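You operate a simulated robot arm through the tools that you are given. There is no shell and no other tool. Be economical: measure what you need, move in short steps, check, and stop when the job is done.

The job below is to be done with a simulated robot arm. You get a single attempt, and the scene is never put back.

Task
Plug in the red and green leads; set both dials by the card.
Fine: red lead plug into the torch socket, green lead plug into the earth socket; the plug on the grey cable stays out and the set switched off.
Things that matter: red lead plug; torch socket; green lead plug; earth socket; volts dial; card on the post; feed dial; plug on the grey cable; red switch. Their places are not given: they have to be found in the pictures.

It is judged by the outcome, as a careful person would: the job done as asked, and still so three seconds after it is handed in. It fails if anything else is knocked over, pushed out of place, dropped, spilled or broken.

Robot
A 7-joint arm with a two-finger parallel gripper, fixed in place. Base frame: the origin is at the foot of the arm, x ahead of it, y to its left, z up. Lengths are in m, angles in degrees, forces in N, time in s.
With the tool pointing down near the work surface it reaches from about 0.2 to 0.74 m from the base axis. Its first joint turns from -166.0 to 166.0 degrees. Payload 1.57 kg.
The TCP is the grasp point between the finger pads, 0.03 m short of the fingertips. In the tool frame z runs along the fingers and y along their closing line. The gripper opens to 0.11 m. The fingers are 0.024 m wide and 0.012 m thick; the gripper's body (0.048 by 0.112 m) begins 0.078 m behind the TCP.
Orientation is that of the tool frame in the base frame, as [roll, pitch, yaw] about the fixed x, y, z axes, in that order (R = Rz(yaw) Ry(pitch) Rx(roll)). With the fingers straight down and closing along the base's y, the tool's x points along the base's -x, its y along +y and its z along -z.

Tools
- The arm moves only by the tool play_rows. Its argument "deltas" is a list of rows, each a list of 7 numbers: the shift along the base's x, y, z in units of 200 mm (1.0 is 200 mm), then the turn, a rotation vector about the base's x, y, z in units of 60 degrees (1.0 is 60 degrees), then the opening, from 0 (shut) to 1 (fully open). In form: [[tx, ty, tz, wx, wy, wz, grip], ...]. A call has 1 to 12 rows; each row is the pose to reach, as a shift and turn from the pose commanded when the call began. A call with a number of a shift or a turn outside -1 to 1 is refused whole. Rows are played at 5 a second. More than 0.05 m and 8.6 degrees between two rows, or a gripper value outside its range, and nothing of the call is played. A pose out of reach is approached as far as the arm can. The call stops where the force on the tool passes 40 N (or 10 N more than at its start, if that is more) or the arm is blocked; 0.2 s more then pass. Each finger travels about 0.045 m/s and halts on what it meets, pressing with about 33 N; the grip force reading is that of the motor and also rises with nothing between the fingers. The clock runs only during rows and for 0.2 s after the last one: add rows that repeat a pose to give the fingers time. It gives the time, the measured TCP pose, the force on the tool (base axes), the opening and the grip force at its end, in the units of the frame above (readings bear some noise).
- Cameras (640 x 400 px; columns grow to the right, rows downward): "scene" is fixed at [0.2207, -0.4974, 1.5004]; the picture's right is [0.73, 0.68, 0.00], its down [0.68, -0.73, -0.10] and it looks along [-0.07, 0.07, -1.00] (base axes); focal length 323 px, centre (320, 200). "wrist" rides on the gripper at [0.07, 0.016, -0.141] in the tool frame; the picture's right is [-0.23, 0.97, 0.00], its down [-0.86, -0.20, -0.48] and it looks along [-0.47, -0.11, 0.88] (tool axes); focal length 222 px, centre (320, 200).
- get_image(camera): a new picture of that camera. It takes no simulated time.
- slide_trunk(by): slides the trunk up (or, below 0, down) by that many m; the arm rides with it, the base frame stays. It gives what a move gives, with no picture.
- probe_pixels(camera, pixels): there is no depth. For up to 12 entries [column, row, z] of the newest picture of that camera ("zoom" is the newest enlarged one), the place [x, y] in the base frame at which the ray of that pixel passes the height z, good to about 0.002 m. It takes no simulated time.
- inspect(camera, box): a new picture of the part [left, top, right, bottom] of that camera's present view, enlarged. It takes no simulated time.
- close_job(): hands the job in; it is judged then, once.

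Go step by step. Measure first, check grasps and placings, and put right what went wrong. The budget is 80 turns and 54 pictures, counting those below and the enlarged ones. Unless the task says otherwise, let go and move clear before handing in, and close with one line.

The tools are called after "Request:" as name(argument=value, ...) on one line, values as JSON. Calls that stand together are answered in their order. play_rows: Moves the arm, as the interface text tells. Its arguments: {"type":"object","properties":{"deltas":{"type":"array","items":{"type":"array","items":{"type":"number"}}}},"required":["deltas"]} The other tools are called the same way: slide_trunk (by) slides the trunk up or down; get_image (camera) takes a picture; probe_pixels (camera, pixels) gives the place at which the rays of pixels pass given heights; inspect (camera, box) takes an enlarged picture of a part of a camera's view; close_job () hands the job in.

At the start:

```text
time: 0.0
eef_pos: [0.0701, -0.3994, 1.1186]
tool_rot: [-179.9, 0.0, 180.0]
wrist_force: [-0.6, -1.0, 0.1]
finger_gap: 0.1103
gripper_force: 0.1
trunk travel left (down, up): [-0.525, 0.065]
```

scene: 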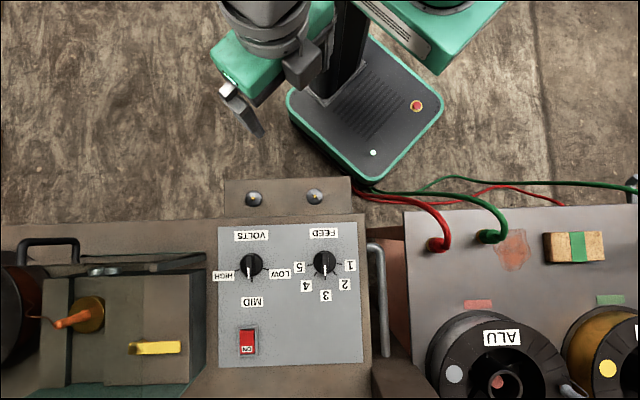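
wrist: 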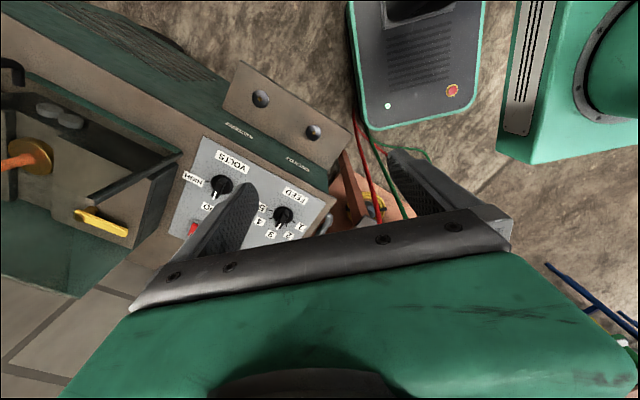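

The scene picture shows the welding set's panel, with dials near (250,265) and (324,263), the red switch near (248,342), and red and green plugs near (437,243) and (490,236). I'll enlarge the parts that matter.

Request:
inspect(camera="scene", box=[200, 170, 400, 370])

Request:
inspect(camera="scene", box=[360, 160, 640, 400])

Request:
inspect(camera="scene", box=[0, 200, 220, 400])

```text
2.00 times, centred on (300, 270) of scene
```

zoom: 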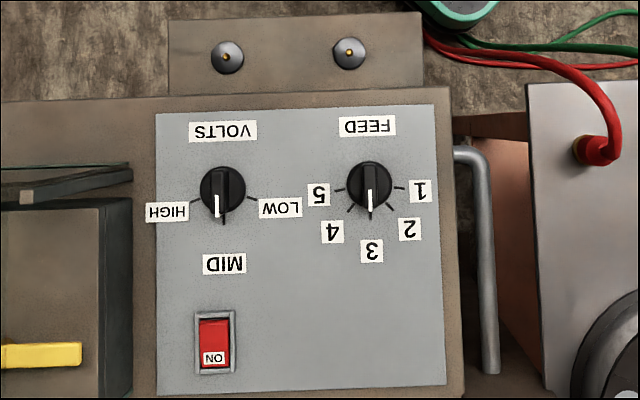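

```text
1.67 times, centred on (500, 280) of scene
```

zoom: 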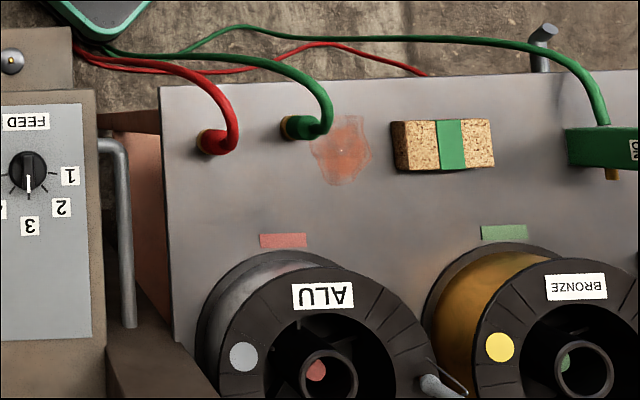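

```text
2.00 times, centred on (110, 300) of scene
```

zoom: 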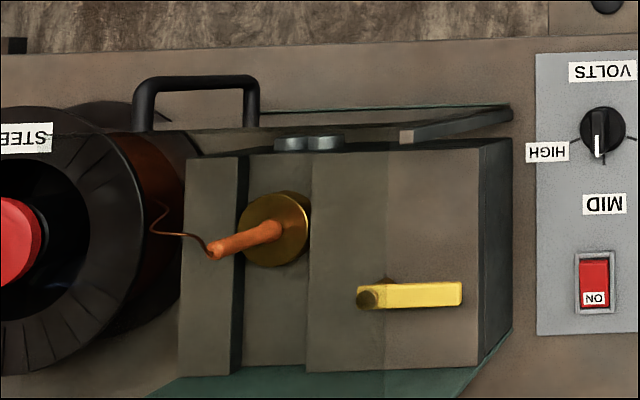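

The card and the grey cable's plug are not in view yet. I'll probe the key pixels at a few heights so I know where to look.

Request:
probe_pixels(camera="scene", pixels=[[250, 265, 0.9], [324, 263, 0.9], [254, 198, 0.9], [315, 196, 0.9], [437, 243, 0.9], [490, 236, 0.9], [248, 342, 0.9], [632, 180, 0.9], [437, 243, 0.8], [254, 198, 0.8], [630, 390, 0.8], [10, 390, 0.8]])

Request:
probe_pixels(camera="wrist", pixels=[[222, 187, 0.9], [285, 216, 0.9], [261, 98, 0.9], [313, 132, 0.9], [222, 187, 0.8], [261, 98, 0.8], [222, 187, 1.0], [285, 216, 1.0], [261, 98, 1.0], [313, 132, 1.0]])

```text
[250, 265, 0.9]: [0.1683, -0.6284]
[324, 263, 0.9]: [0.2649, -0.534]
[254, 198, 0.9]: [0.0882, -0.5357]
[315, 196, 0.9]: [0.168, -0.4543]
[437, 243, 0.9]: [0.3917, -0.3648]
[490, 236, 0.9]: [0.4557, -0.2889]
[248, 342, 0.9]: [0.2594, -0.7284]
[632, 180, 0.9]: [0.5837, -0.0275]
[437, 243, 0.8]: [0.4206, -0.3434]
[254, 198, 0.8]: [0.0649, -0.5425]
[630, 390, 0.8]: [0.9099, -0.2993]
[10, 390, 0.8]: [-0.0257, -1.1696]
```

```text
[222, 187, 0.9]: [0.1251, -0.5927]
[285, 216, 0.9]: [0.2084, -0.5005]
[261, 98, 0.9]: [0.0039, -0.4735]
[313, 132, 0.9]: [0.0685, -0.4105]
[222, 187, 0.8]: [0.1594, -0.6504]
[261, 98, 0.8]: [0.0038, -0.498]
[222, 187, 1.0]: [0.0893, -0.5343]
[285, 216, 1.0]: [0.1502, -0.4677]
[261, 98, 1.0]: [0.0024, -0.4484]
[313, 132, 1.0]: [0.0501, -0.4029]
```

Triangulating the two views puts the dials at about z 0.80, with volts at (0.16,-0.65) and feed at (0.27,-0.54), and the sockets much lower at about z 0.54. Next I'll move the wrist camera towards the cart on the right to see the plugs and look for the card.

Request:
play_rows(deltas=[[0.1, 0.2, 0, 0, 0, 0, 1], [0.2, 0.4, 0, 0, 0, 0, 1], [0.3, 0.6, 0, 0, 0, 0, 1], [0.4, 0.8, 0, 0, 0, 0, 1], [0.5, 1.0, 0, 0, 0, 0, 1]])

Request:
get_image(camera="wrist")

```text
time: 1.3
eef_pos: [0.1223, -0.2115, 1.0963]
tool_rot: [175.6, -2.4, 168.0]
wrist_force: [0.5, -1.2, -0.2]
finger_gap: 0.1101
gripper_force: 0.3
trunk travel left (down, up): [-0.525, 0.065]
stopped in row 5: the arm was blocked; the commanded pose is now the measured one
```

```text
48 pictures are left
```

wrist: 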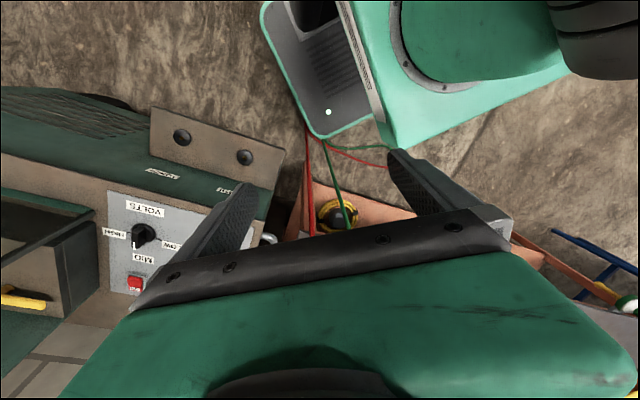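

The arm was blocked because it came too close to its own axis. I'll move outward in x and straighten the tool again.

Request:
play_rows(deltas=[[0.2, 0, 0.02, -0.02, -0.006, 0.05, 1], [0.4, 0, 0.05, -0.04, -0.012, 0.1, 1], [0.6, 0, 0.1, -0.06, -0.018, 0.15, 1], [0.8, 0, 0.1, -0.08, -0.024, 0.2, 1], [1.0, 0, 0.1, -0.08, -0.024, 0.2, 1]])

Request:
get_image(camera="wrist")

```text
time: 2.5
eef_pos: [0.324, -0.2155, 1.1166]
tool_rot: [-179.7, -0.5, -179.8]
wrist_force: [-0.7, -0.2, 0.5]
finger_gap: 0.1099
gripper_force: 0.0
trunk travel left (down, up): [-0.525, 0.065]
```

```text
47 pictures are left
```

wrist: 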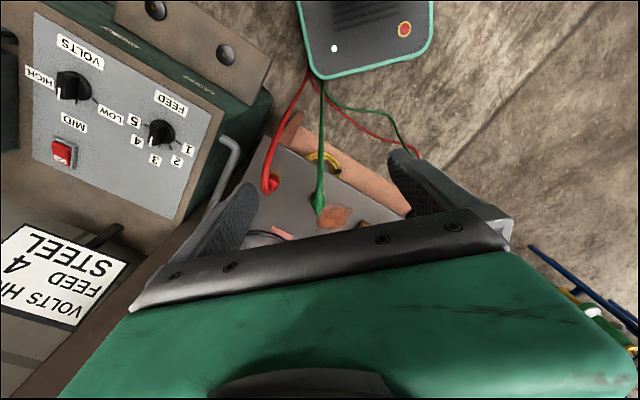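

The card is in view at (60,270) and reads "STEEL / FEED 4 / VOLTS HI…". I'll enlarge it and move the view so that the whole card shows.

Request:
inspect(camera="wrist", box=[0, 200, 160, 350])

Request:
play_rows(deltas=[[0.0, -0.2, 0, 0, 0, 0, 1], [0.0, -0.4, 0, 0, 0, 0, 1], [0.0, -0.6, 0, 0, 0, 0, 1], [0.0, -0.75, 0, 0, 0, 0, 1]])

Request:
get_image(camera="wrist")

```text
2.67 times, centred on (80, 275) of wrist
```

zoom: 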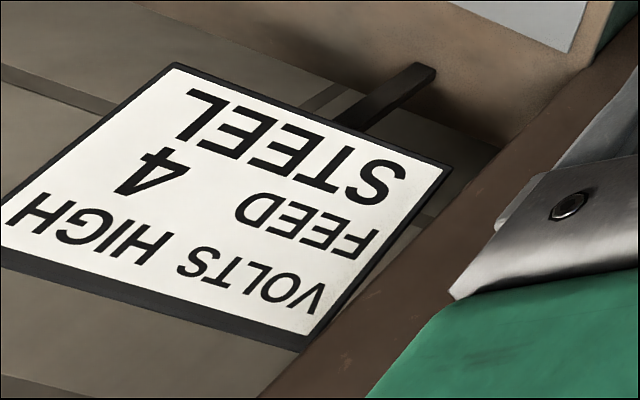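

```text
time: 3.5
eef_pos: [0.3225, -0.3629, 1.1169]
tool_rot: [-179.7, -0.5, -179.8]
wrist_force: [0.2, 0.1, 0.3]
finger_gap: 0.1099
gripper_force: 0.0
trunk travel left (down, up): [-0.525, 0.065]
```

```text
45 pictures are left
```

wrist: 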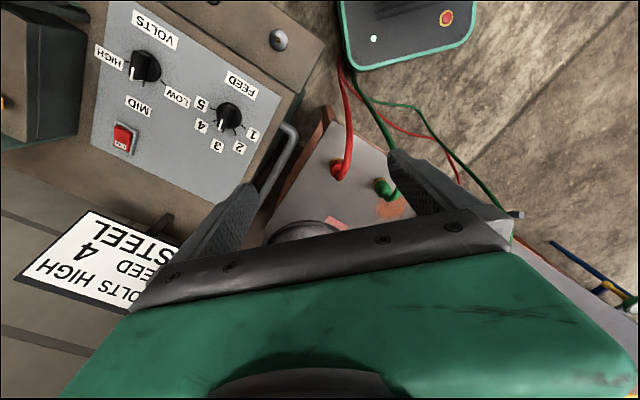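

The card says STEEL, FEED 4, VOLTS HIGH, so the dials go to HIGH and 4. Next I'll go back towards the sockets to read their labels.

Request:
play_rows(deltas=[[-0.2, -0.1, 0, 0, 0, 0, 1], [-0.4, -0.2, 0, 0, 0, 0, 1], [-0.6, -0.3, 0, 0, 0, 0, 1], [-0.8, -0.4, 0, 0, 0, 0, 1], [-1.0, -0.5, 0, 0, 0, 0, 1]])

Request:
inspect(camera="wrist", box=[200, 20, 440, 170])

Request:
get_image(camera="wrist")

```text
time: 4.7
eef_pos: [0.1203, -0.4628, 1.1145]
tool_rot: [-179.7, -0.6, -179.8]
wrist_force: [0.4, 0.6, 0.4]
finger_gap: 0.1098
gripper_force: 0.0
trunk travel left (down, up): [-0.525, 0.065]
```

```text
2.67 times, centred on (320, 95) of wrist
```

zoom: 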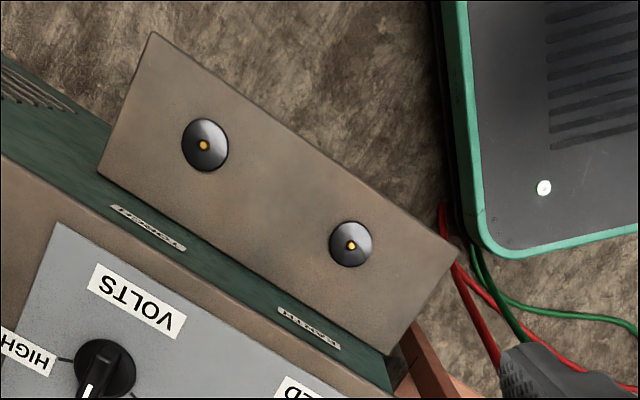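

```text
43 pictures are left
```

wrist: 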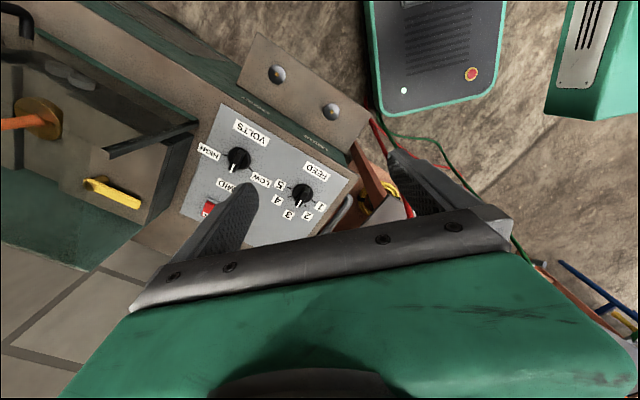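

The right label reads "EARTH" (upside down), but the left one is unclear. I'll turn the tool to face the front of the set and lower the trunk for a closer look.

Request:
play_rows(deltas=[[-0.07, 0.04, 0, 0, 0, -0.113, 1], [-0.14, 0.08, 0, 0, 0, -0.226, 1], [-0.21, 0.12, 0, 0, 0, -0.34, 1], [-0.28, 0.16, 0, 0, 0, -0.453, 1], [-0.35, 0.2, 0, 0, 0, -0.567, 1]])

Request:
slide_trunk(by=-0.2)

Request:
get_image(camera="wrist")

```text
time: 5.9
eef_pos: [0.053, -0.4218, 1.1163]
tool_rot: [-179.7, -0.5, 146.1]
wrist_force: [0.9, -0.6, 0.1]
finger_gap: 0.11
gripper_force: 0.1
trunk travel left (down, up): [-0.525, 0.065]
```

```text
time: 8.1
eef_pos: [0.0535, -0.4218, 0.9164]
tool_rot: [-179.7, -0.5, 146.2]
wrist_force: [0.8, -0.5, -0.4]
finger_gap: 0.1099
gripper_force: 0.0
trunk travel left (down, up): [-0.325, 0.265]
```

```text
42 pictures are left
```

wrist: 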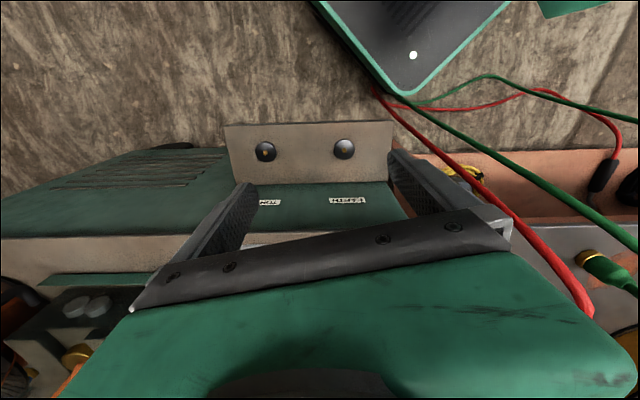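

Now the labels are at (268,202) and (347,200), and a red cable ends in a black piece at (600,180), probably the torch itself. I'll enlarge both areas.

Request:
inspect(camera="wrist", box=[220, 120, 400, 230])

Request:
inspect(camera="wrist", box=[430, 70, 640, 340])

```text
3.56 times, centred on (310, 175) of wrist
```

zoom: 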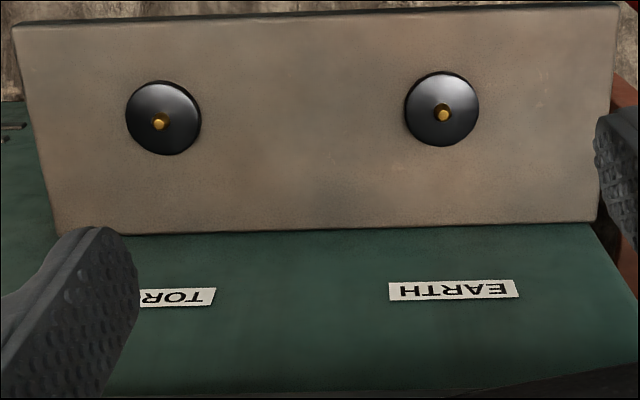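

```text
1.48 times, centred on (535, 205) of wrist
```

zoom: 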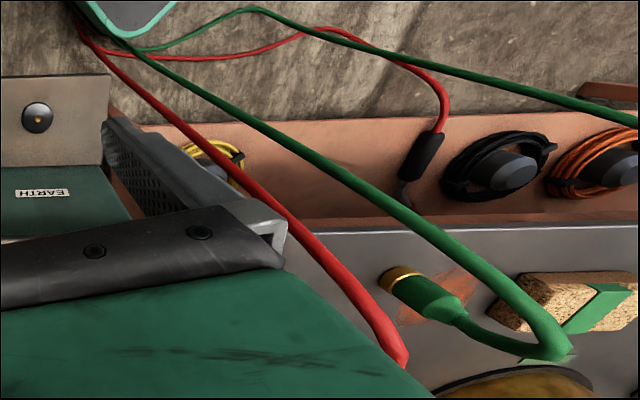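

The left socket is TORCH and the right one is EARTH. Both face up on a low shelf. I'll raise the trunk and look at the plugs on the cart from close by.

Request:
slide_trunk(by=0.16)

Request:
play_rows(deltas=[[0.2, 0.1, 0, 0, 0, 0, 1], [0.4, 0.2, 0, 0, 0, 0, 1], [0.6, 0.3, 0, 0, 0, 0, 1], [0.8, 0.4, 0, 0, 0, 0, 1], [1.0, 0.5, 0, 0, 0, 0, 1]])

Request:
play_rows(deltas=[[0.2, 0.1, 0, 0, 0, 0, 1], [0.4, 0.2, 0, 0, 0, 0, 1], [0.6, 0.3, 0, 0, 0, 0, 1], [0.6, 0.3, 0, 0, 0, 0, 1]])

Request:
get_image(camera="wrist")

```text
time: 9.9
eef_pos: [0.0537, -0.4211, 1.0766]
tool_rot: [-179.7, -0.5, 146.3]
wrist_force: [0.3, -0.3, 0.8]
finger_gap: 0.1101
gripper_force: 0.1
trunk travel left (down, up): [-0.485, 0.105]
```

```text
time: 11.1
eef_pos: [0.2518, -0.3176, 1.0774]
tool_rot: [-179.7, -0.5, 146.2]
wrist_force: [0.1, 0.0, 1.1]
finger_gap: 0.1103
gripper_force: 0.0
trunk travel left (down, up): [-0.485, 0.105]
```

```text
time: 12.1
eef_pos: [0.3732, -0.2632, 1.0761]
tool_rot: [-179.7, -0.5, 146.1]
wrist_force: [0.4, -0.2, -1.3]
finger_gap: 0.1101
gripper_force: 0.0
trunk travel left (down, up): [-0.485, 0.105]
```

```text
39 pictures are left
```

wrist: 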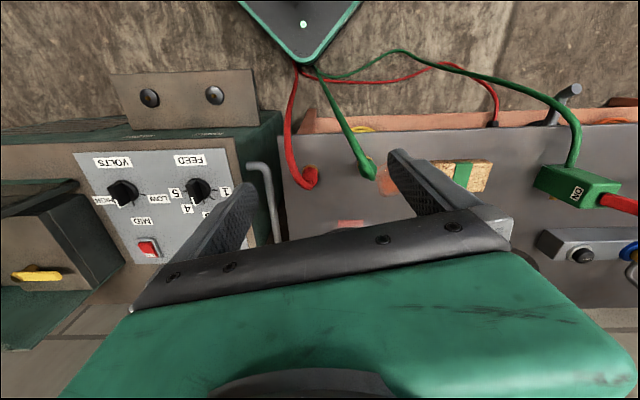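

Both plugs stand in the cart's top near (310,175) and (367,165). I'll enlarge that part of both views.

Request:
inspect(camera="wrist", box=[260, 100, 420, 220])

Request:
inspect(camera="scene", box=[400, 180, 540, 270])

```text
3.33 times, centred on (340, 160) of wrist
```

zoom: 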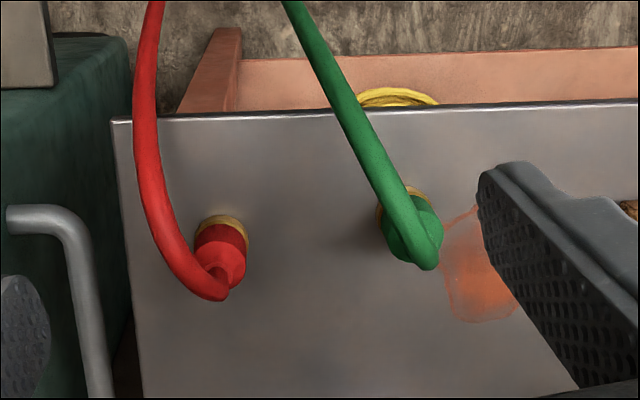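

```text
4.44 times, centred on (470, 225) of scene
```

zoom: 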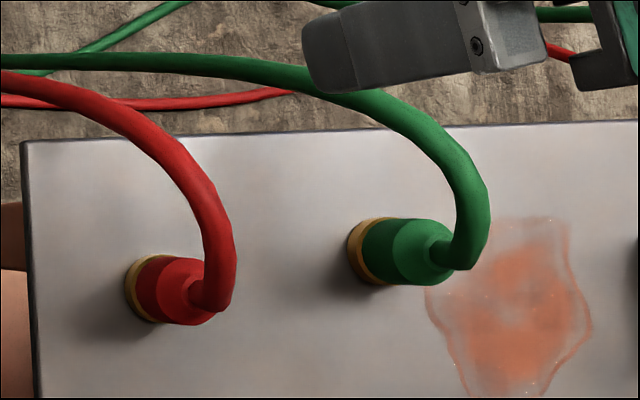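

I'll triangulate the bases and tops of both plugs from the two views.

Request:
probe_pixels(camera="scene", pixels=[[430.6, 245.3, 0.8], [430.6, 245.3, 0.7], [479.5, 236.3, 0.8], [479.5, 236.3, 0.7], [443, 244, 0.8], [443, 244, 0.9], [494.8, 237.4, 0.8], [494.8, 237.4, 0.9]])

Request:
probe_pixels(camera="wrist", pixels=[[310.6, 169.6, 0.8], [310.6, 169.6, 0.7], [365.5, 162.4, 0.8], [365.5, 162.4, 0.7], [308.5, 182.5, 0.8], [308.5, 182.5, 0.9], [371.5, 173.5, 0.8], [371.5, 173.5, 0.9]])

```text
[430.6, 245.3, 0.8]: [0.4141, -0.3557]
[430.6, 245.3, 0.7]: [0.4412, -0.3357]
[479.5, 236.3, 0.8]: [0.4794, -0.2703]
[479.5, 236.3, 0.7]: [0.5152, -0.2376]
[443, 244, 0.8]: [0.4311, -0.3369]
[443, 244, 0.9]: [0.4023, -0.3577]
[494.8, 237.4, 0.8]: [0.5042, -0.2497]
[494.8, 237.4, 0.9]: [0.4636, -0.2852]
```

```text
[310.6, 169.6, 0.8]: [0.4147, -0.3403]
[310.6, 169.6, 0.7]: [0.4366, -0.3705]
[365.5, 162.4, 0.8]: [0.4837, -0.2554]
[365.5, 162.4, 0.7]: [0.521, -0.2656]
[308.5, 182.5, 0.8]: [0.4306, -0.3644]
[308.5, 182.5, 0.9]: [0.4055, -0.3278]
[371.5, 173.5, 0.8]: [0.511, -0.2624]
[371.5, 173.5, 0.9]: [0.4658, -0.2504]
```

Both plugs stand upright on the surface, red at about (0.419,-0.348) and green at about (0.492,-0.259), with z from 0.78 to 0.84. I'll turn to yaw 133 so the cable runs between the fingers, and come in above the red plug.

Request:
play_rows(deltas=[[0.08, -0.14, 0, 0, 0, -0.07, 1], [0.16, -0.28, 0, 0, 0, -0.14, 1], [0.23, -0.425, 0, 0, 0, -0.22, 1], [0.23, -0.425, -0.2, 0, 0, -0.22, 1], [0.23, -0.425, -0.4, 0, 0, -0.22, 1], [0.23, -0.425, -0.5, 0, 0, -0.22, 1], [0.23, -0.425, -0.5, 0, 0, -0.22, 1]])

Request:
get_image(camera="wrist")

Request:
inspect(camera="scene", box=[360, 170, 540, 290])

```text
time: 13.7
eef_pos: [0.4204, -0.3461, 0.9744]
tool_rot: [-179.7, -0.6, 133.0]
wrist_force: [0.2, 0.5, 0.5]
finger_gap: 0.1098
gripper_force: 0.1
trunk travel left (down, up): [-0.485, 0.105]
```

```text
36 pictures are left
```

wrist: 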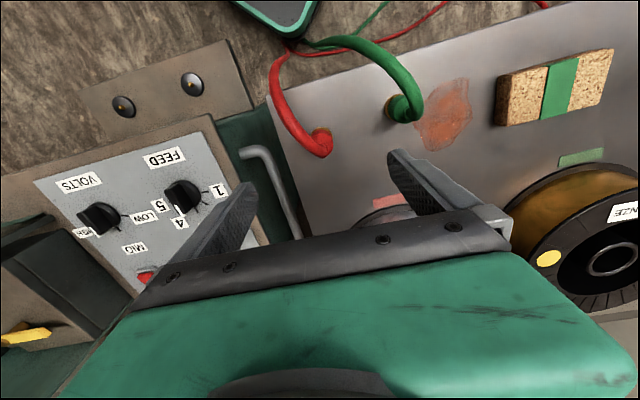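

```text
3.33 times, centred on (450, 230) of scene
```

zoom: 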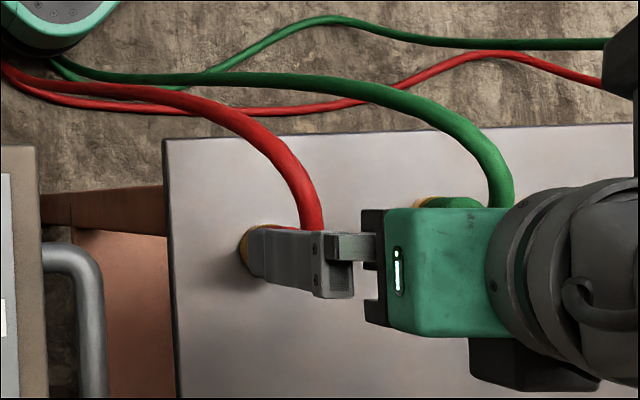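

The red plug sits under the TCP as predicted, with its top near (325,150). I'll narrow the fingers a little, descend to the plug's body and look again.

Request:
play_rows(deltas=[[0, 0, -0.15, 0, 0, 0, 0.65], [0, 0, -0.3, 0, 0, 0, 0.65], [0, 0, -0.45, 0, 0, 0, 0.65], [0, 0, -0.6, 0, 0, 0, 0.65], [0, 0, -0.68, 0, 0, 0, 0.65], [0, 0, -0.76, 0, 0, 0, 0.65], [0, 0, -0.76, 0, 0, 0, 0.65]])

Request:
get_image(camera="wrist")

```text
time: 15.3
eef_pos: [0.418, -0.3442, 0.8253]
tool_rot: [-179.8, -0.5, 132.9]
wrist_force: [0.5, -0.8, 0.1]
finger_gap: 0.0714
gripper_force: 0.0
trunk travel left (down, up): [-0.485, 0.105]
```

```text
34 pictures are left
```

wrist: 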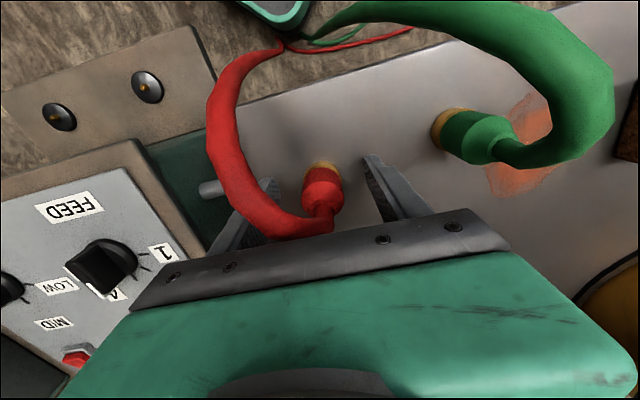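

The red plug is between the fingers at (322,185), and the cable passes clear. I'll lower 8 mm and close.

Request:
play_rows(deltas=[[0.0, 0, -0.04, 0, 0, 0, 0.65], [0, 0, -0.04, 0, 0, 0, 0.4], [0, 0, -0.04, 0, 0, 0, 0.2], [0, 0, -0.04, 0, 0, 0, 0.1], [0, 0, -0.04, 0, 0, 0, 0.1], [0, 0, -0.04, 0, 0, 0, 0.1], [0, 0, -0.04, 0, 0, 0, 0.1]])

Request:
inspect(camera="wrist", box=[200, 100, 460, 270])

```text
time: 16.9
eef_pos: [0.4185, -0.3447, 0.8177]
tool_rot: [-179.7, -0.5, 133.0]
wrist_force: [0.7, -0.6, -0.8]
finger_gap: 0.0312
gripper_force: 32.9
trunk travel left (down, up): [-0.485, 0.105]
```

```text
2.35 times, centred on (330, 185) of wrist
```

zoom: 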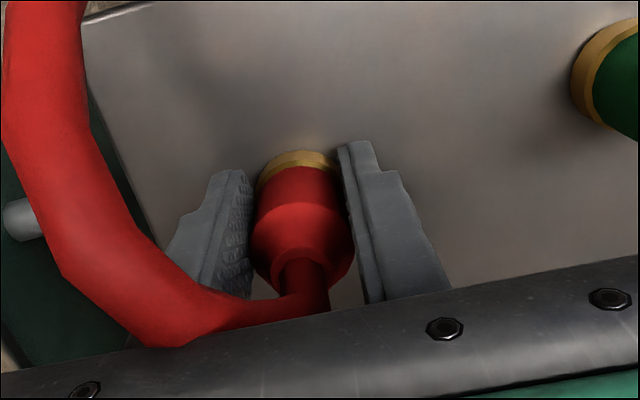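

The red plug is gripped, with a gap of 0.031 and 33 N. I'll lift it gently, then look.

Request:
play_rows(deltas=[[0.0, 0, 0.05, 0, 0, 0, 0.1], [0, 0, 0.12, 0, 0, 0, 0.1], [0, 0, 0.25, 0, 0, 0, 0.1], [0, 0, 0.4, 0, 0, 0, 0.1], [0, 0, 0.55, 0, 0, 0, 0.1], [0, 0, 0.7, 0, 0, 0, 0.1]])

Request:
get_image(camera="wrist")

Request:
get_image(camera="scene")

```text
time: 18.3
eef_pos: [0.4172, -0.3455, 0.9576]
tool_rot: [-179.7, -0.5, 132.9]
wrist_force: [0.2, -0.2, -0.9]
finger_gap: 0.0312
gripper_force: 33.2
trunk travel left (down, up): [-0.485, 0.105]
```

```text
32 pictures are left
```

wrist: 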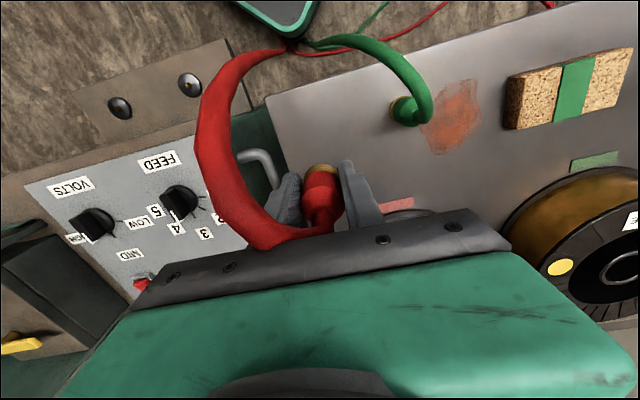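

```text
31 pictures are left
```

scene: 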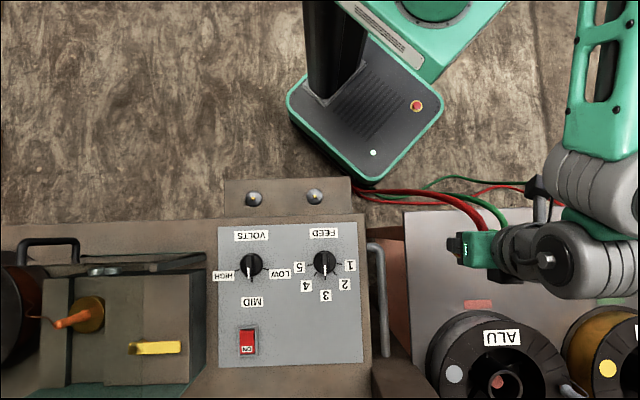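

The red plug came up cleanly. Next I'll locate both sockets accurately from this wrist picture and an enlarged scene view.

Request:
inspect(camera="scene", box=[215, 165, 365, 255])

Request:
inspect(camera="wrist", box=[80, 50, 240, 150])

```text
4.27 times, centred on (290, 210) of scene
```

zoom: 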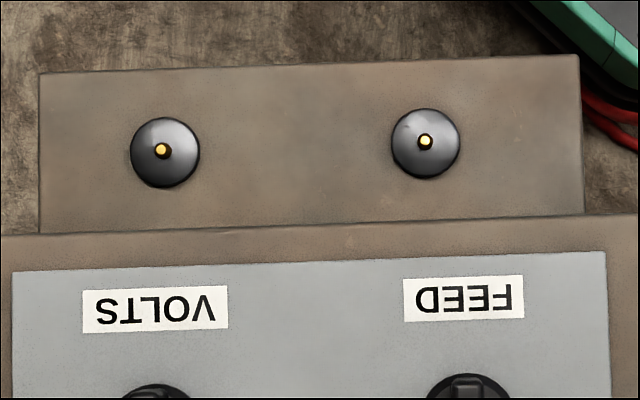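

```text
4.00 times, centred on (160, 100) of wrist
```

zoom: 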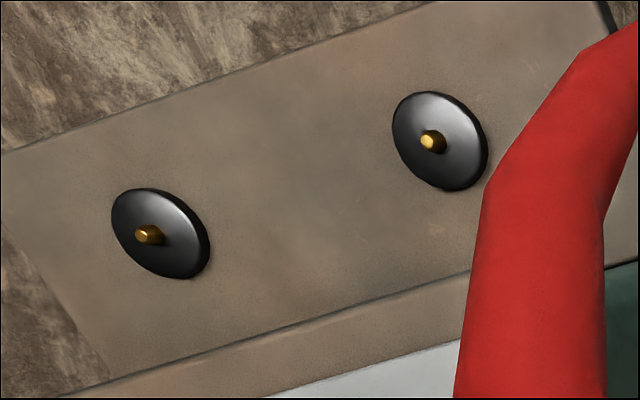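

I'll probe the disc centres and pin tips in both views.

Request:
probe_pixels(camera="scene", pixels=[[253.7, 199.0, 0.5], [253.7, 199.0, 0.6], [314.8, 196.65, 0.5], [314.8, 196.65, 0.6], [252.8, 198.1, 0.5], [252.8, 198.1, 0.6], [314.6, 196.2, 0.5], [314.6, 196.2, 0.6]])

Request:
probe_pixels(camera="wrist", pixels=[[120, 108.25, 0.5], [120, 108.25, 0.6], [190, 85.25, 0.5], [190, 85.25, 0.6], [117, 108.5, 0.5], [117, 108.5, 0.6], [187.25, 85.25, 0.5], [187.25, 85.25, 0.6]])

```text
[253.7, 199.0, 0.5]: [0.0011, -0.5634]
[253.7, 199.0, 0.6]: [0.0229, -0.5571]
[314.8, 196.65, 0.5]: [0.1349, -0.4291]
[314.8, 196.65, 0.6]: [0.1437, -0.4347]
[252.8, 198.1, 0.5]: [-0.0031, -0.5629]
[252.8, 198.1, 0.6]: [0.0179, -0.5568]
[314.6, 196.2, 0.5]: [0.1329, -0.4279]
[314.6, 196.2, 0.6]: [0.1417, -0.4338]
```

```text
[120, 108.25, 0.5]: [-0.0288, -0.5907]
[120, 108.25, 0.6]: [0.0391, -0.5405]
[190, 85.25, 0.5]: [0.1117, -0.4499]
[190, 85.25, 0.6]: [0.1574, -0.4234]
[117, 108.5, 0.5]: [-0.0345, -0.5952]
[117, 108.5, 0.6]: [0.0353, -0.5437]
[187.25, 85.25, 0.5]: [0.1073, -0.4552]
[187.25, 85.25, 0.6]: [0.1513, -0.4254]
```

The sockets work out at torch (0.014,-0.559) and earth (0.140,-0.4325), with disc tops at z≈0.565. I'll carry the red plug across high and stop above the torch socket.

Request:
play_rows(deltas=[[-0.2, 0, 0.05, 0, 0, 0, 0.1], [-0.4, 0, 0.05, 0, 0, 0, 0.1], [-0.6, 0, 0.05, 0, 0, 0, 0.1], [-0.8, 0, 0.05, 0, 0, 0, 0.1], [-0.985, 0, 0.05, 0, 0, 0, 0.1]])

Request:
play_rows(deltas=[[-0.16, -0.15, 0, 0, 0, 0, 0.1], [-0.32, -0.3, 0, 0, 0, 0, 0.1], [-0.48, -0.45, 0, 0, 0, 0, 0.1], [-0.64, -0.6, 0, 0, 0, 0, 0.1], [-0.8, -0.75, 0, 0, 0, 0, 0.1], [-0.95, -0.9, 0, 0, 0, 0, 0.1], [-1.0, -1.0, 0, 0, 0, 0, 0.1], [-1.0, -1.0, 0, 0, 0, 0, 0.1]])

Request:
get_image(camera="wrist")

Request:
get_image(camera="scene")

```text
time: 19.5
eef_pos: [0.2207, -0.3437, 0.9662]
tool_rot: [-179.7, -0.4, 133.0]
wrist_force: [-0.6, 0.1, -0.3]
finger_gap: 0.0314
gripper_force: 32.8
trunk travel left (down, up): [-0.485, 0.105]
```

```text
time: 21.3
eef_pos: [0.0232, -0.5456, 0.9656]
tool_rot: [-179.6, -0.4, 133.0]
wrist_force: [0.5, 0.4, -1.4]
finger_gap: 0.0309
gripper_force: 33.3
trunk travel left (down, up): [-0.485, 0.105]
```

```text
28 pictures are left
```

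wrist: 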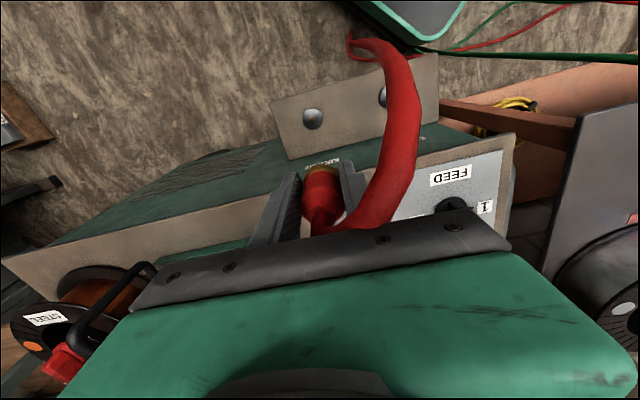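

```text
27 pictures are left
```

scene: 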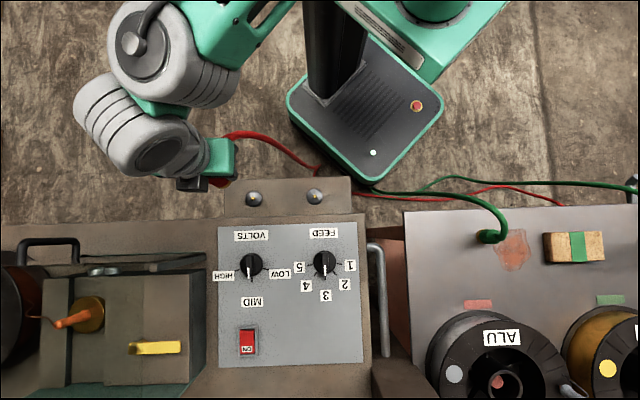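

The torch socket shows at (313,118), close to the TCP's vertical line. I'll correct xy to (0.014,-0.559), then lower the trunk by 0.27.

Request:
play_rows(deltas=[[-0.023, -0.034, 0, 0, 0, 0, 0.1], [-0.046, -0.067, 0, 0, 0, 0, 0.1], [-0.046, -0.067, 0, 0, 0, 0, 0.1]])

Request:
slide_trunk(by=-0.27)

Request:
get_image(camera="wrist")

Request:
inspect(camera="wrist", box=[220, 80, 420, 220])

```text
time: 22.1
eef_pos: [0.0142, -0.5589, 0.9655]
tool_rot: [-179.7, -0.5, 133.0]
wrist_force: [0.3, 0.2, -0.3]
finger_gap: 0.0309
gripper_force: 33.0
trunk travel left (down, up): [-0.485, 0.105]
```

```text
time: 24.9
eef_pos: [0.015, -0.5597, 0.6983]
tool_rot: [-179.7, -0.5, 133.0]
wrist_force: [0.7, 0.2, -0.6]
finger_gap: 0.031
gripper_force: 33.0
trunk travel left (down, up): [-0.215, 0.375]
```

```text
26 pictures are left
```

wrist: 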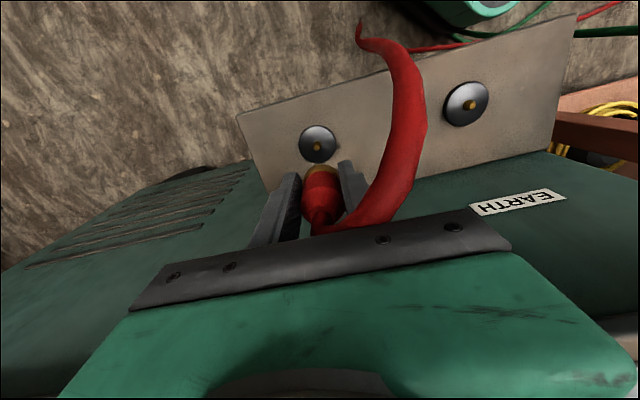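

```text
2.86 times, centred on (320, 150) of wrist
```

zoom: 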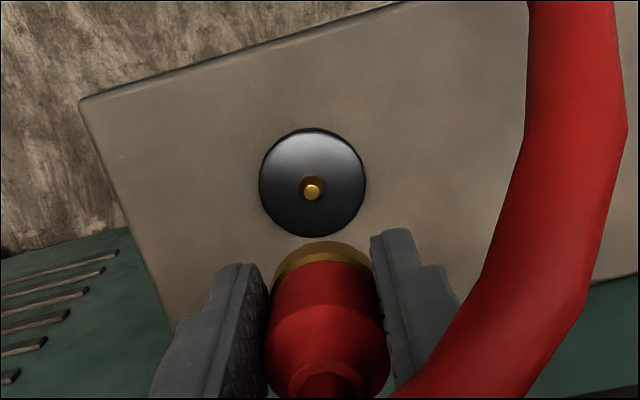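

The socket disc is at (317.2,144.1), slightly left of the plug's column at about 321. I'll probe it from this nearby view.

Request:
probe_pixels(camera="wrist", pixels=[[317.2, 144.1, 0.565], [466, 104, 0.565], [320.9, 170, 0.66], [320.9, 170, 0.665], [323, 198, 0.698]])

```text
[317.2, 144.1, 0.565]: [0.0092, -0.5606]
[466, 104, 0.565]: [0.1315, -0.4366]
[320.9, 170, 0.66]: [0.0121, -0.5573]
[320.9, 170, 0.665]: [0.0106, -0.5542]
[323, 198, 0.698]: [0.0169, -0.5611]
```

The near view puts the socket at about (0.010,-0.560), and the plug sits about 3 mm off the TCP. I'll adjust for that and come down to just above the pin.

Request:
play_rows(deltas=[[-0.035, 0.01, 0, 0, 0, 0, 0.1], [-0.035, 0.01, -0.1, 0, 0, 0, 0.1], [-0.035, 0.01, -0.2, 0, 0, 0, 0.1], [-0.035, 0.01, -0.3, 0, 0, 0, 0.1], [-0.035, 0.01, -0.32, 0, 0, 0, 0.1]])

Request:
inspect(camera="wrist", box=[220, 100, 420, 240])

```text
time: 26.1
eef_pos: [0.0082, -0.5573, 0.6329]
tool_rot: [-179.7, -0.5, 133.1]
wrist_force: [0.7, 0.4, -0.9]
finger_gap: 0.031
gripper_force: 32.7
trunk travel left (down, up): [-0.215, 0.375]
```

```text
2.86 times, centred on (320, 170) of wrist
```

zoom: 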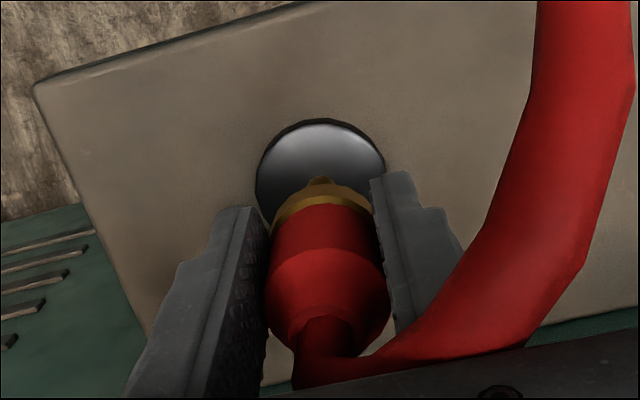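

Side to side it is good: pin at column 319, plug 322, disc 321. I'll descend another 15 mm and check the fore-aft alignment.

Request:
play_rows(deltas=[[0, 0, -0.04, 0, 0, 0, 0.1], [0, 0, -0.075, 0, 0, 0, 0.1], [0, 0, -0.075, 0, 0, 0, 0.1]])

Request:
inspect(camera="wrist", box=[260, 120, 380, 210])

```text
time: 26.9
eef_pos: [0.0081, -0.5571, 0.6176]
tool_rot: [-179.7, -0.6, 133.1]
wrist_force: [-0.2, -0.1, -0.6]
finger_gap: 0.0312
gripper_force: 32.9
trunk travel left (down, up): [-0.215, 0.375]
```

```text
4.44 times, centred on (320, 165) of wrist
```

zoom: 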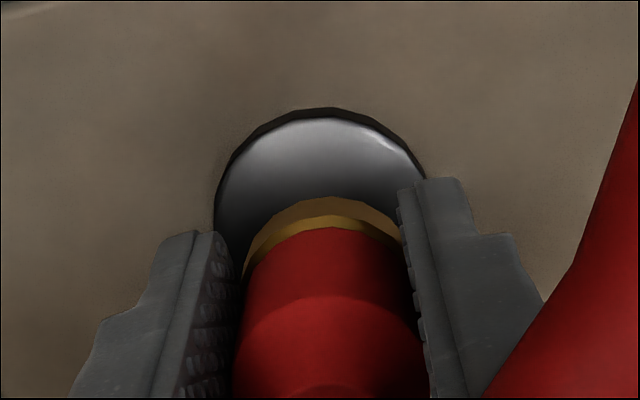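

The front gap suggests the plug sits a few mm too far back (tool -x), but that depends on the plug's height. I'll check from the scene camera.

Request:
inspect(camera="scene", box=[215, 165, 315, 225])

```text
6.40 times, centred on (265, 195) of scene
```

zoom: 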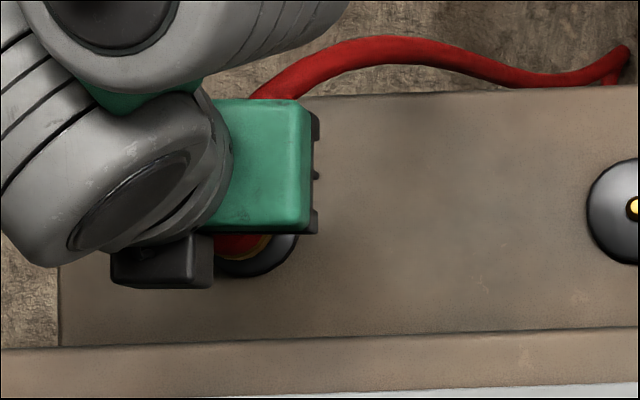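

The plug and disc edges are visible at (250,255) in the enlargement. I'll look closer there.

Request:
inspect(camera="scene", box=[240, 195, 272, 215])

```text
16.00 times, centred on (256, 205) of scene
```

zoom: 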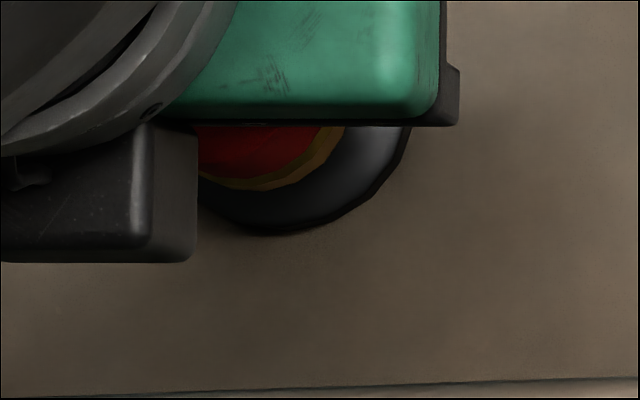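

From the scene view, plug and disc are concentric to within 1–2 mm. I'll nudge 1.5 mm along tool +x and lower slowly, watching the force.

Request:
play_rows(deltas=[[-0.005, 0.0055, 0, 0, 0, 0, 0.1], [-0.005, 0.0055, -0.015, 0, 0, 0, 0.1], [-0.005, 0.0055, -0.03, 0, 0, 0, 0.1], [-0.005, 0.0055, -0.04, 0, 0, 0, 0.1], [-0.005, 0.0055, -0.05, 0, 0, 0, 0.1]])

```text
time: 28.1
eef_pos: [0.0059, -0.5555, 0.6079]
tool_rot: [-179.8, -0.5, 133.0]
wrist_force: [0.4, 0.0, -1.0]
finger_gap: 0.031
gripper_force: 33.1
trunk travel left (down, up): [-0.215, 0.375]
```

There is no contact force yet at z 0.608, so I'll go on down in small steps.

Request:
play_rows(deltas=[[0, 0, -0.01, 0, 0, 0, 0.1], [0, 0, -0.02, 0, 0, 0, 0.1], [0, 0, -0.03, 0, 0, 0, 0.1], [0, 0, -0.04, 0, 0, 0, 0.1], [0, 0, -0.04, 0, 0, 0, 0.1]])

Request:
inspect(camera="wrist", box=[260, 120, 380, 210])

```text
time: 29.3
eef_pos: [0.0059, -0.5565, 0.601]
tool_rot: [-179.7, -0.4, 133.0]
wrist_force: [-0.7, 0.6, -0.3]
finger_gap: 0.031
gripper_force: 33.0
trunk travel left (down, up): [-0.215, 0.375]
```

```text
4.44 times, centred on (320, 165) of wrist
```

zoom: 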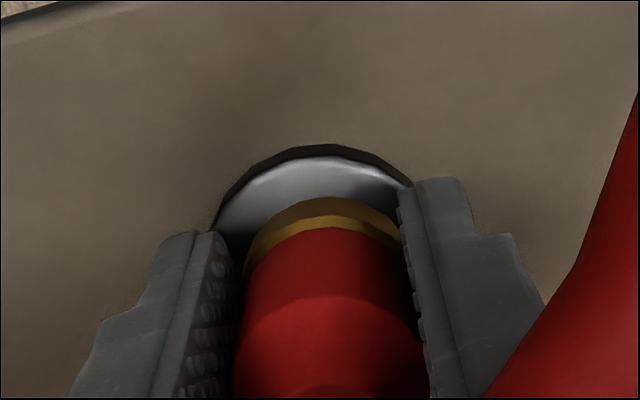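

Still no resistance, and the front gap has shrunk from 84 to 46 px and stays centred, so the pin seems to be entering. I'll keep going down until it seats.

Request:
play_rows(deltas=[[0, 0, -0.01, 0, 0, 0, 0.1], [0, 0, -0.02, 0, 0, 0, 0.1], [0, 0, -0.03, 0, 0, 0, 0.1], [0, 0, -0.04, 0, 0, 0, 0.1], [0, 0, -0.05, 0, 0, 0, 0.1], [0, 0, -0.06, 0, 0, 0, 0.1]])

Request:
inspect(camera="wrist", box=[260, 120, 380, 210])

```text
time: 30.4
eef_pos: [0.0071, -0.5562, 0.5959]
tool_rot: [-179.4, -0.3, 133.0]
wrist_force: [1.2, 17.9, 20.8]
finger_gap: 0.0308
gripper_force: 32.3
trunk travel left (down, up): [-0.215, 0.375]
stopped in row 5: the force on the tool passed its limit (the readings are from after the stop); the commanded pose is now the measured one
```

```text
4.44 times, centred on (320, 165) of wrist
```

zoom: 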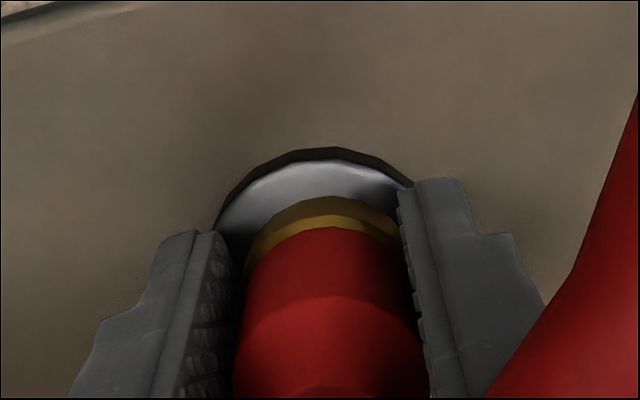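

Contact came at z≈0.597 with about 21 N upward and 18 N towards +y. I'll check in the scene view whether the plug is down on the disc.

Request:
inspect(camera="scene", box=[240, 195, 272, 215])

```text
16.00 times, centred on (256, 205) of scene
```

zoom: 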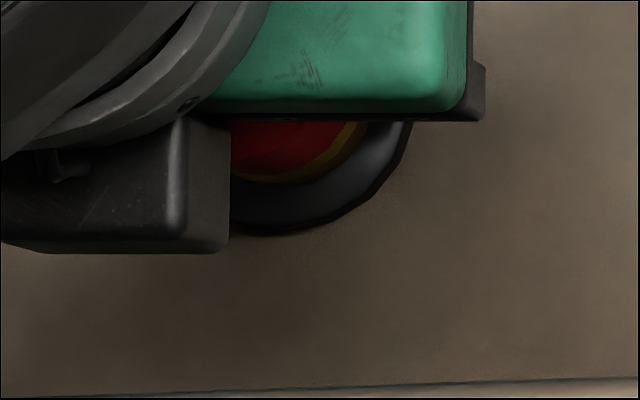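

The pin must be inside the plug, because the plug's bottom is well below pin-tip height. The fingertips (z≈0.567) may be touching the disc. I'll let go, look, and regrip higher to press and test the seating.

Request:
play_rows(deltas=[[0, 0, 0, 0, 0, 0, 0.2], [0, 0, 0, 0, 0, 0, 0.35], [0, 0, 0.01, 0, 0, 0, 0.5], [0, 0, 0.03, 0, 0, 0, 0.5], [0, 0, 0.05, 0, 0, 0, 0.5], [0, 0, 0.05, 0, 0, 0, 0.5]])

Request:
get_image(camera="wrist")

```text
time: 31.8
eef_pos: [0.0059, -0.5565, 0.6042]
tool_rot: [-179.5, -0.3, 133.1]
wrist_force: [-0.6, -0.2, 0.1]
finger_gap: 0.0554
gripper_force: 0.1
trunk travel left (down, up): [-0.215, 0.375]
```

```text
17 pictures are left
```

wrist: 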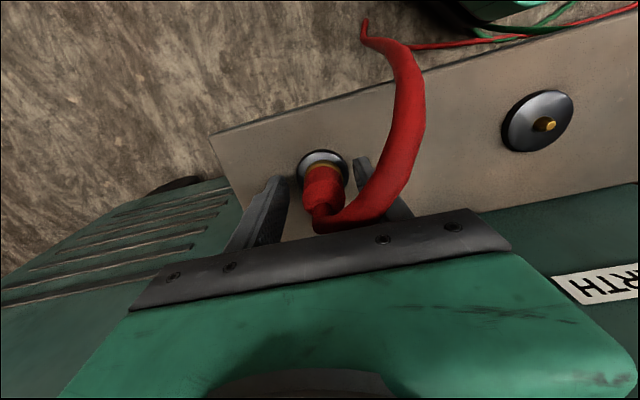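

The plug stands upright on its own at (323,190). I'll grip it here, 8 mm higher than before, and press down gently to check that it is home.

Request:
play_rows(deltas=[[0, 0, 0, 0, 0, 0, 0.3], [0, 0, 0, 0, 0, 0, 0.1], [0, 0, 0, 0, 0, 0, 0.1], [0, 0, 0, 0, 0, 0, 0.1], [0, 0, -0.008, 0, 0, 0, 0.1], [0, 0, -0.016, 0, 0, 0, 0.1], [0, 0, -0.024, 0, 0, 0, 0.1], [0, 0, -0.032, 0, 0, 0, 0.1]])

```text
time: 33.4
eef_pos: [0.0071, -0.5571, 0.6051]
tool_rot: [-179.3, -0.2, 133.0]
wrist_force: [3.0, 14.7, 18.8]
finger_gap: 0.0308
gripper_force: 33.5
trunk travel left (down, up): [-0.215, 0.375]
stopped in row 8: the force on the tool passed its limit (the readings are from after the stop); the commanded pose is now the measured one
```

The plug stops firmly at the same level (about 19 N). I'll let go, back away up and towards the robot, and check it from the scene camera.

Request:
play_rows(deltas=[[0, 0, 0.01, 0, 0, 0, 0.3], [0, 0, 0.01, 0, 0, 0, 0.7], [0, 0, 0.1, 0, 0, 0, 0.9], [0, 0, 0.3, 0, 0, 0, 1], [0, 0, 0.5, 0, 0, 0, 1], [0, 0, 0.7, 0, 0, 0, 1], [-0.17, 0.18, 0.7, 0, 0, 0, 1], [-0.34, 0.36, 0.7, 0, 0, 0, 1], [-0.34, 0.36, 0.7, 0, 0, 0, 1]])

Request:
inspect(camera="scene", box=[225, 175, 345, 235])

Request:
get_image(camera="wrist")

```text
time: 35.4
eef_pos: [-0.0608, -0.4875, 0.7407]
tool_rot: [-179.4, -0.2, 133.0]
wrist_force: [-0.9, -0.1, 0.5]
finger_gap: 0.1099
gripper_force: 0.1
trunk travel left (down, up): [-0.215, 0.375]
```

```text
5.33 times, centred on (285, 205) of scene
```

zoom: 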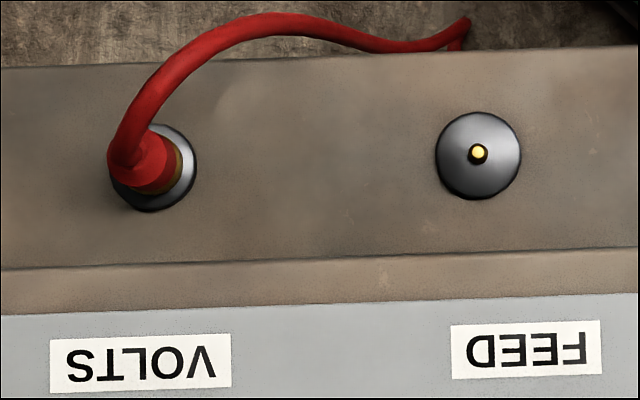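

```text
15 pictures are left
```

wrist: 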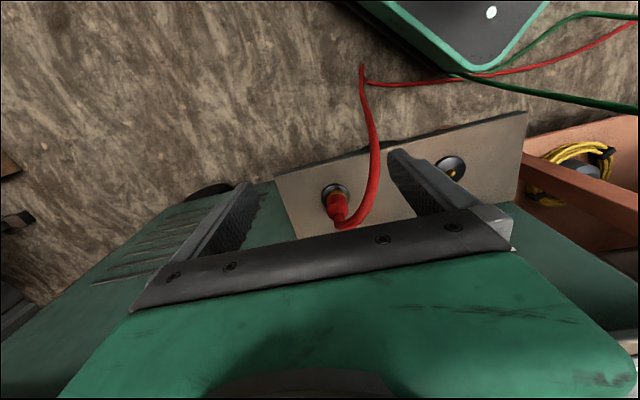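

The red plug sits over the torch disc with the pin hidden. I'll enlarge it to check that it is upright and home.

Request:
inspect(camera="scene", box=[236, 187, 276, 212])

Request:
inspect(camera="wrist", box=[300, 160, 380, 240])

```text
16.00 times, centred on (256, 200) of scene
```

zoom: 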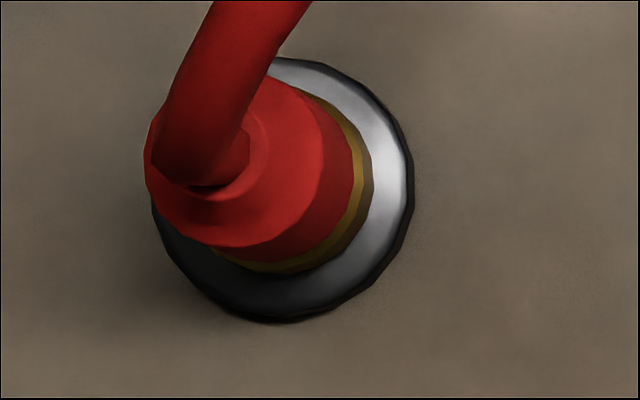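

```text
5.00 times, centred on (340, 200) of wrist
```

zoom: 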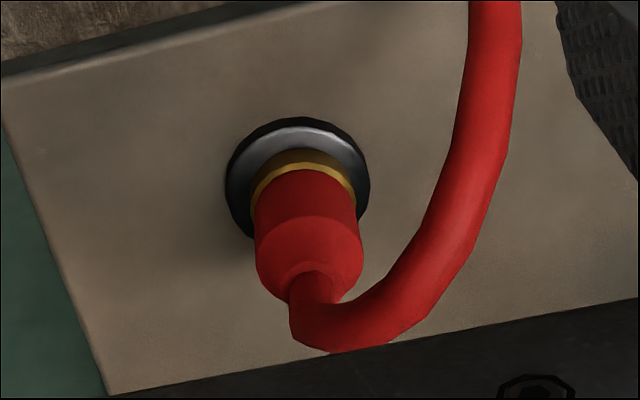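

The red plug is concentric with the disc and upright, so it is seated. I'll raise the trunk and go for the green plug.

Request:
slide_trunk(by=0.27)

Request:
play_rows(deltas=[[0.2, 0.08, 0, 0, 0, 0, 1], [0.4, 0.16, 0, 0, 0, 0, 1], [0.6, 0.24, 0, 0, 0, 0, 1], [0.8, 0.32, 0, 0, 0, 0, 1], [1.0, 0.4, 0, 0, 0, 0, 1]])

Request:
play_rows(deltas=[[0.2, 0.08, 0, 0, 0, 0, 1], [0.4, 0.16, 0, 0, 0, 0, 1], [0.6, 0.24, 0, 0, 0, 0, 1], [0.8, 0.32, 0, 0, 0, 0, 1], [1.0, 0.4, 0, 0, 0, 0, 1]])

```text
time: 38.1
eef_pos: [-0.06, -0.4878, 1.0104]
tool_rot: [-179.5, -0.2, 133.0]
wrist_force: [-0.1, 0.6, 0.2]
finger_gap: 0.1098
gripper_force: 0.0
trunk travel left (down, up): [-0.485, 0.105]
```

```text
time: 39.4
eef_pos: [0.1399, -0.4091, 1.0087]
tool_rot: [-179.4, -0.2, 133.1]
wrist_force: [-0.2, -0.6, -0.7]
finger_gap: 0.1095
gripper_force: 0.1
trunk travel left (down, up): [-0.485, 0.105]
```

```text
time: 40.5
eef_pos: [0.3404, -0.327, 1.009]
tool_rot: [-179.4, -0.3, 133.0]
wrist_force: [-0.3, 0.7, 1.0]
finger_gap: 0.1099
gripper_force: 0.0
trunk travel left (down, up): [-0.485, 0.105]
```

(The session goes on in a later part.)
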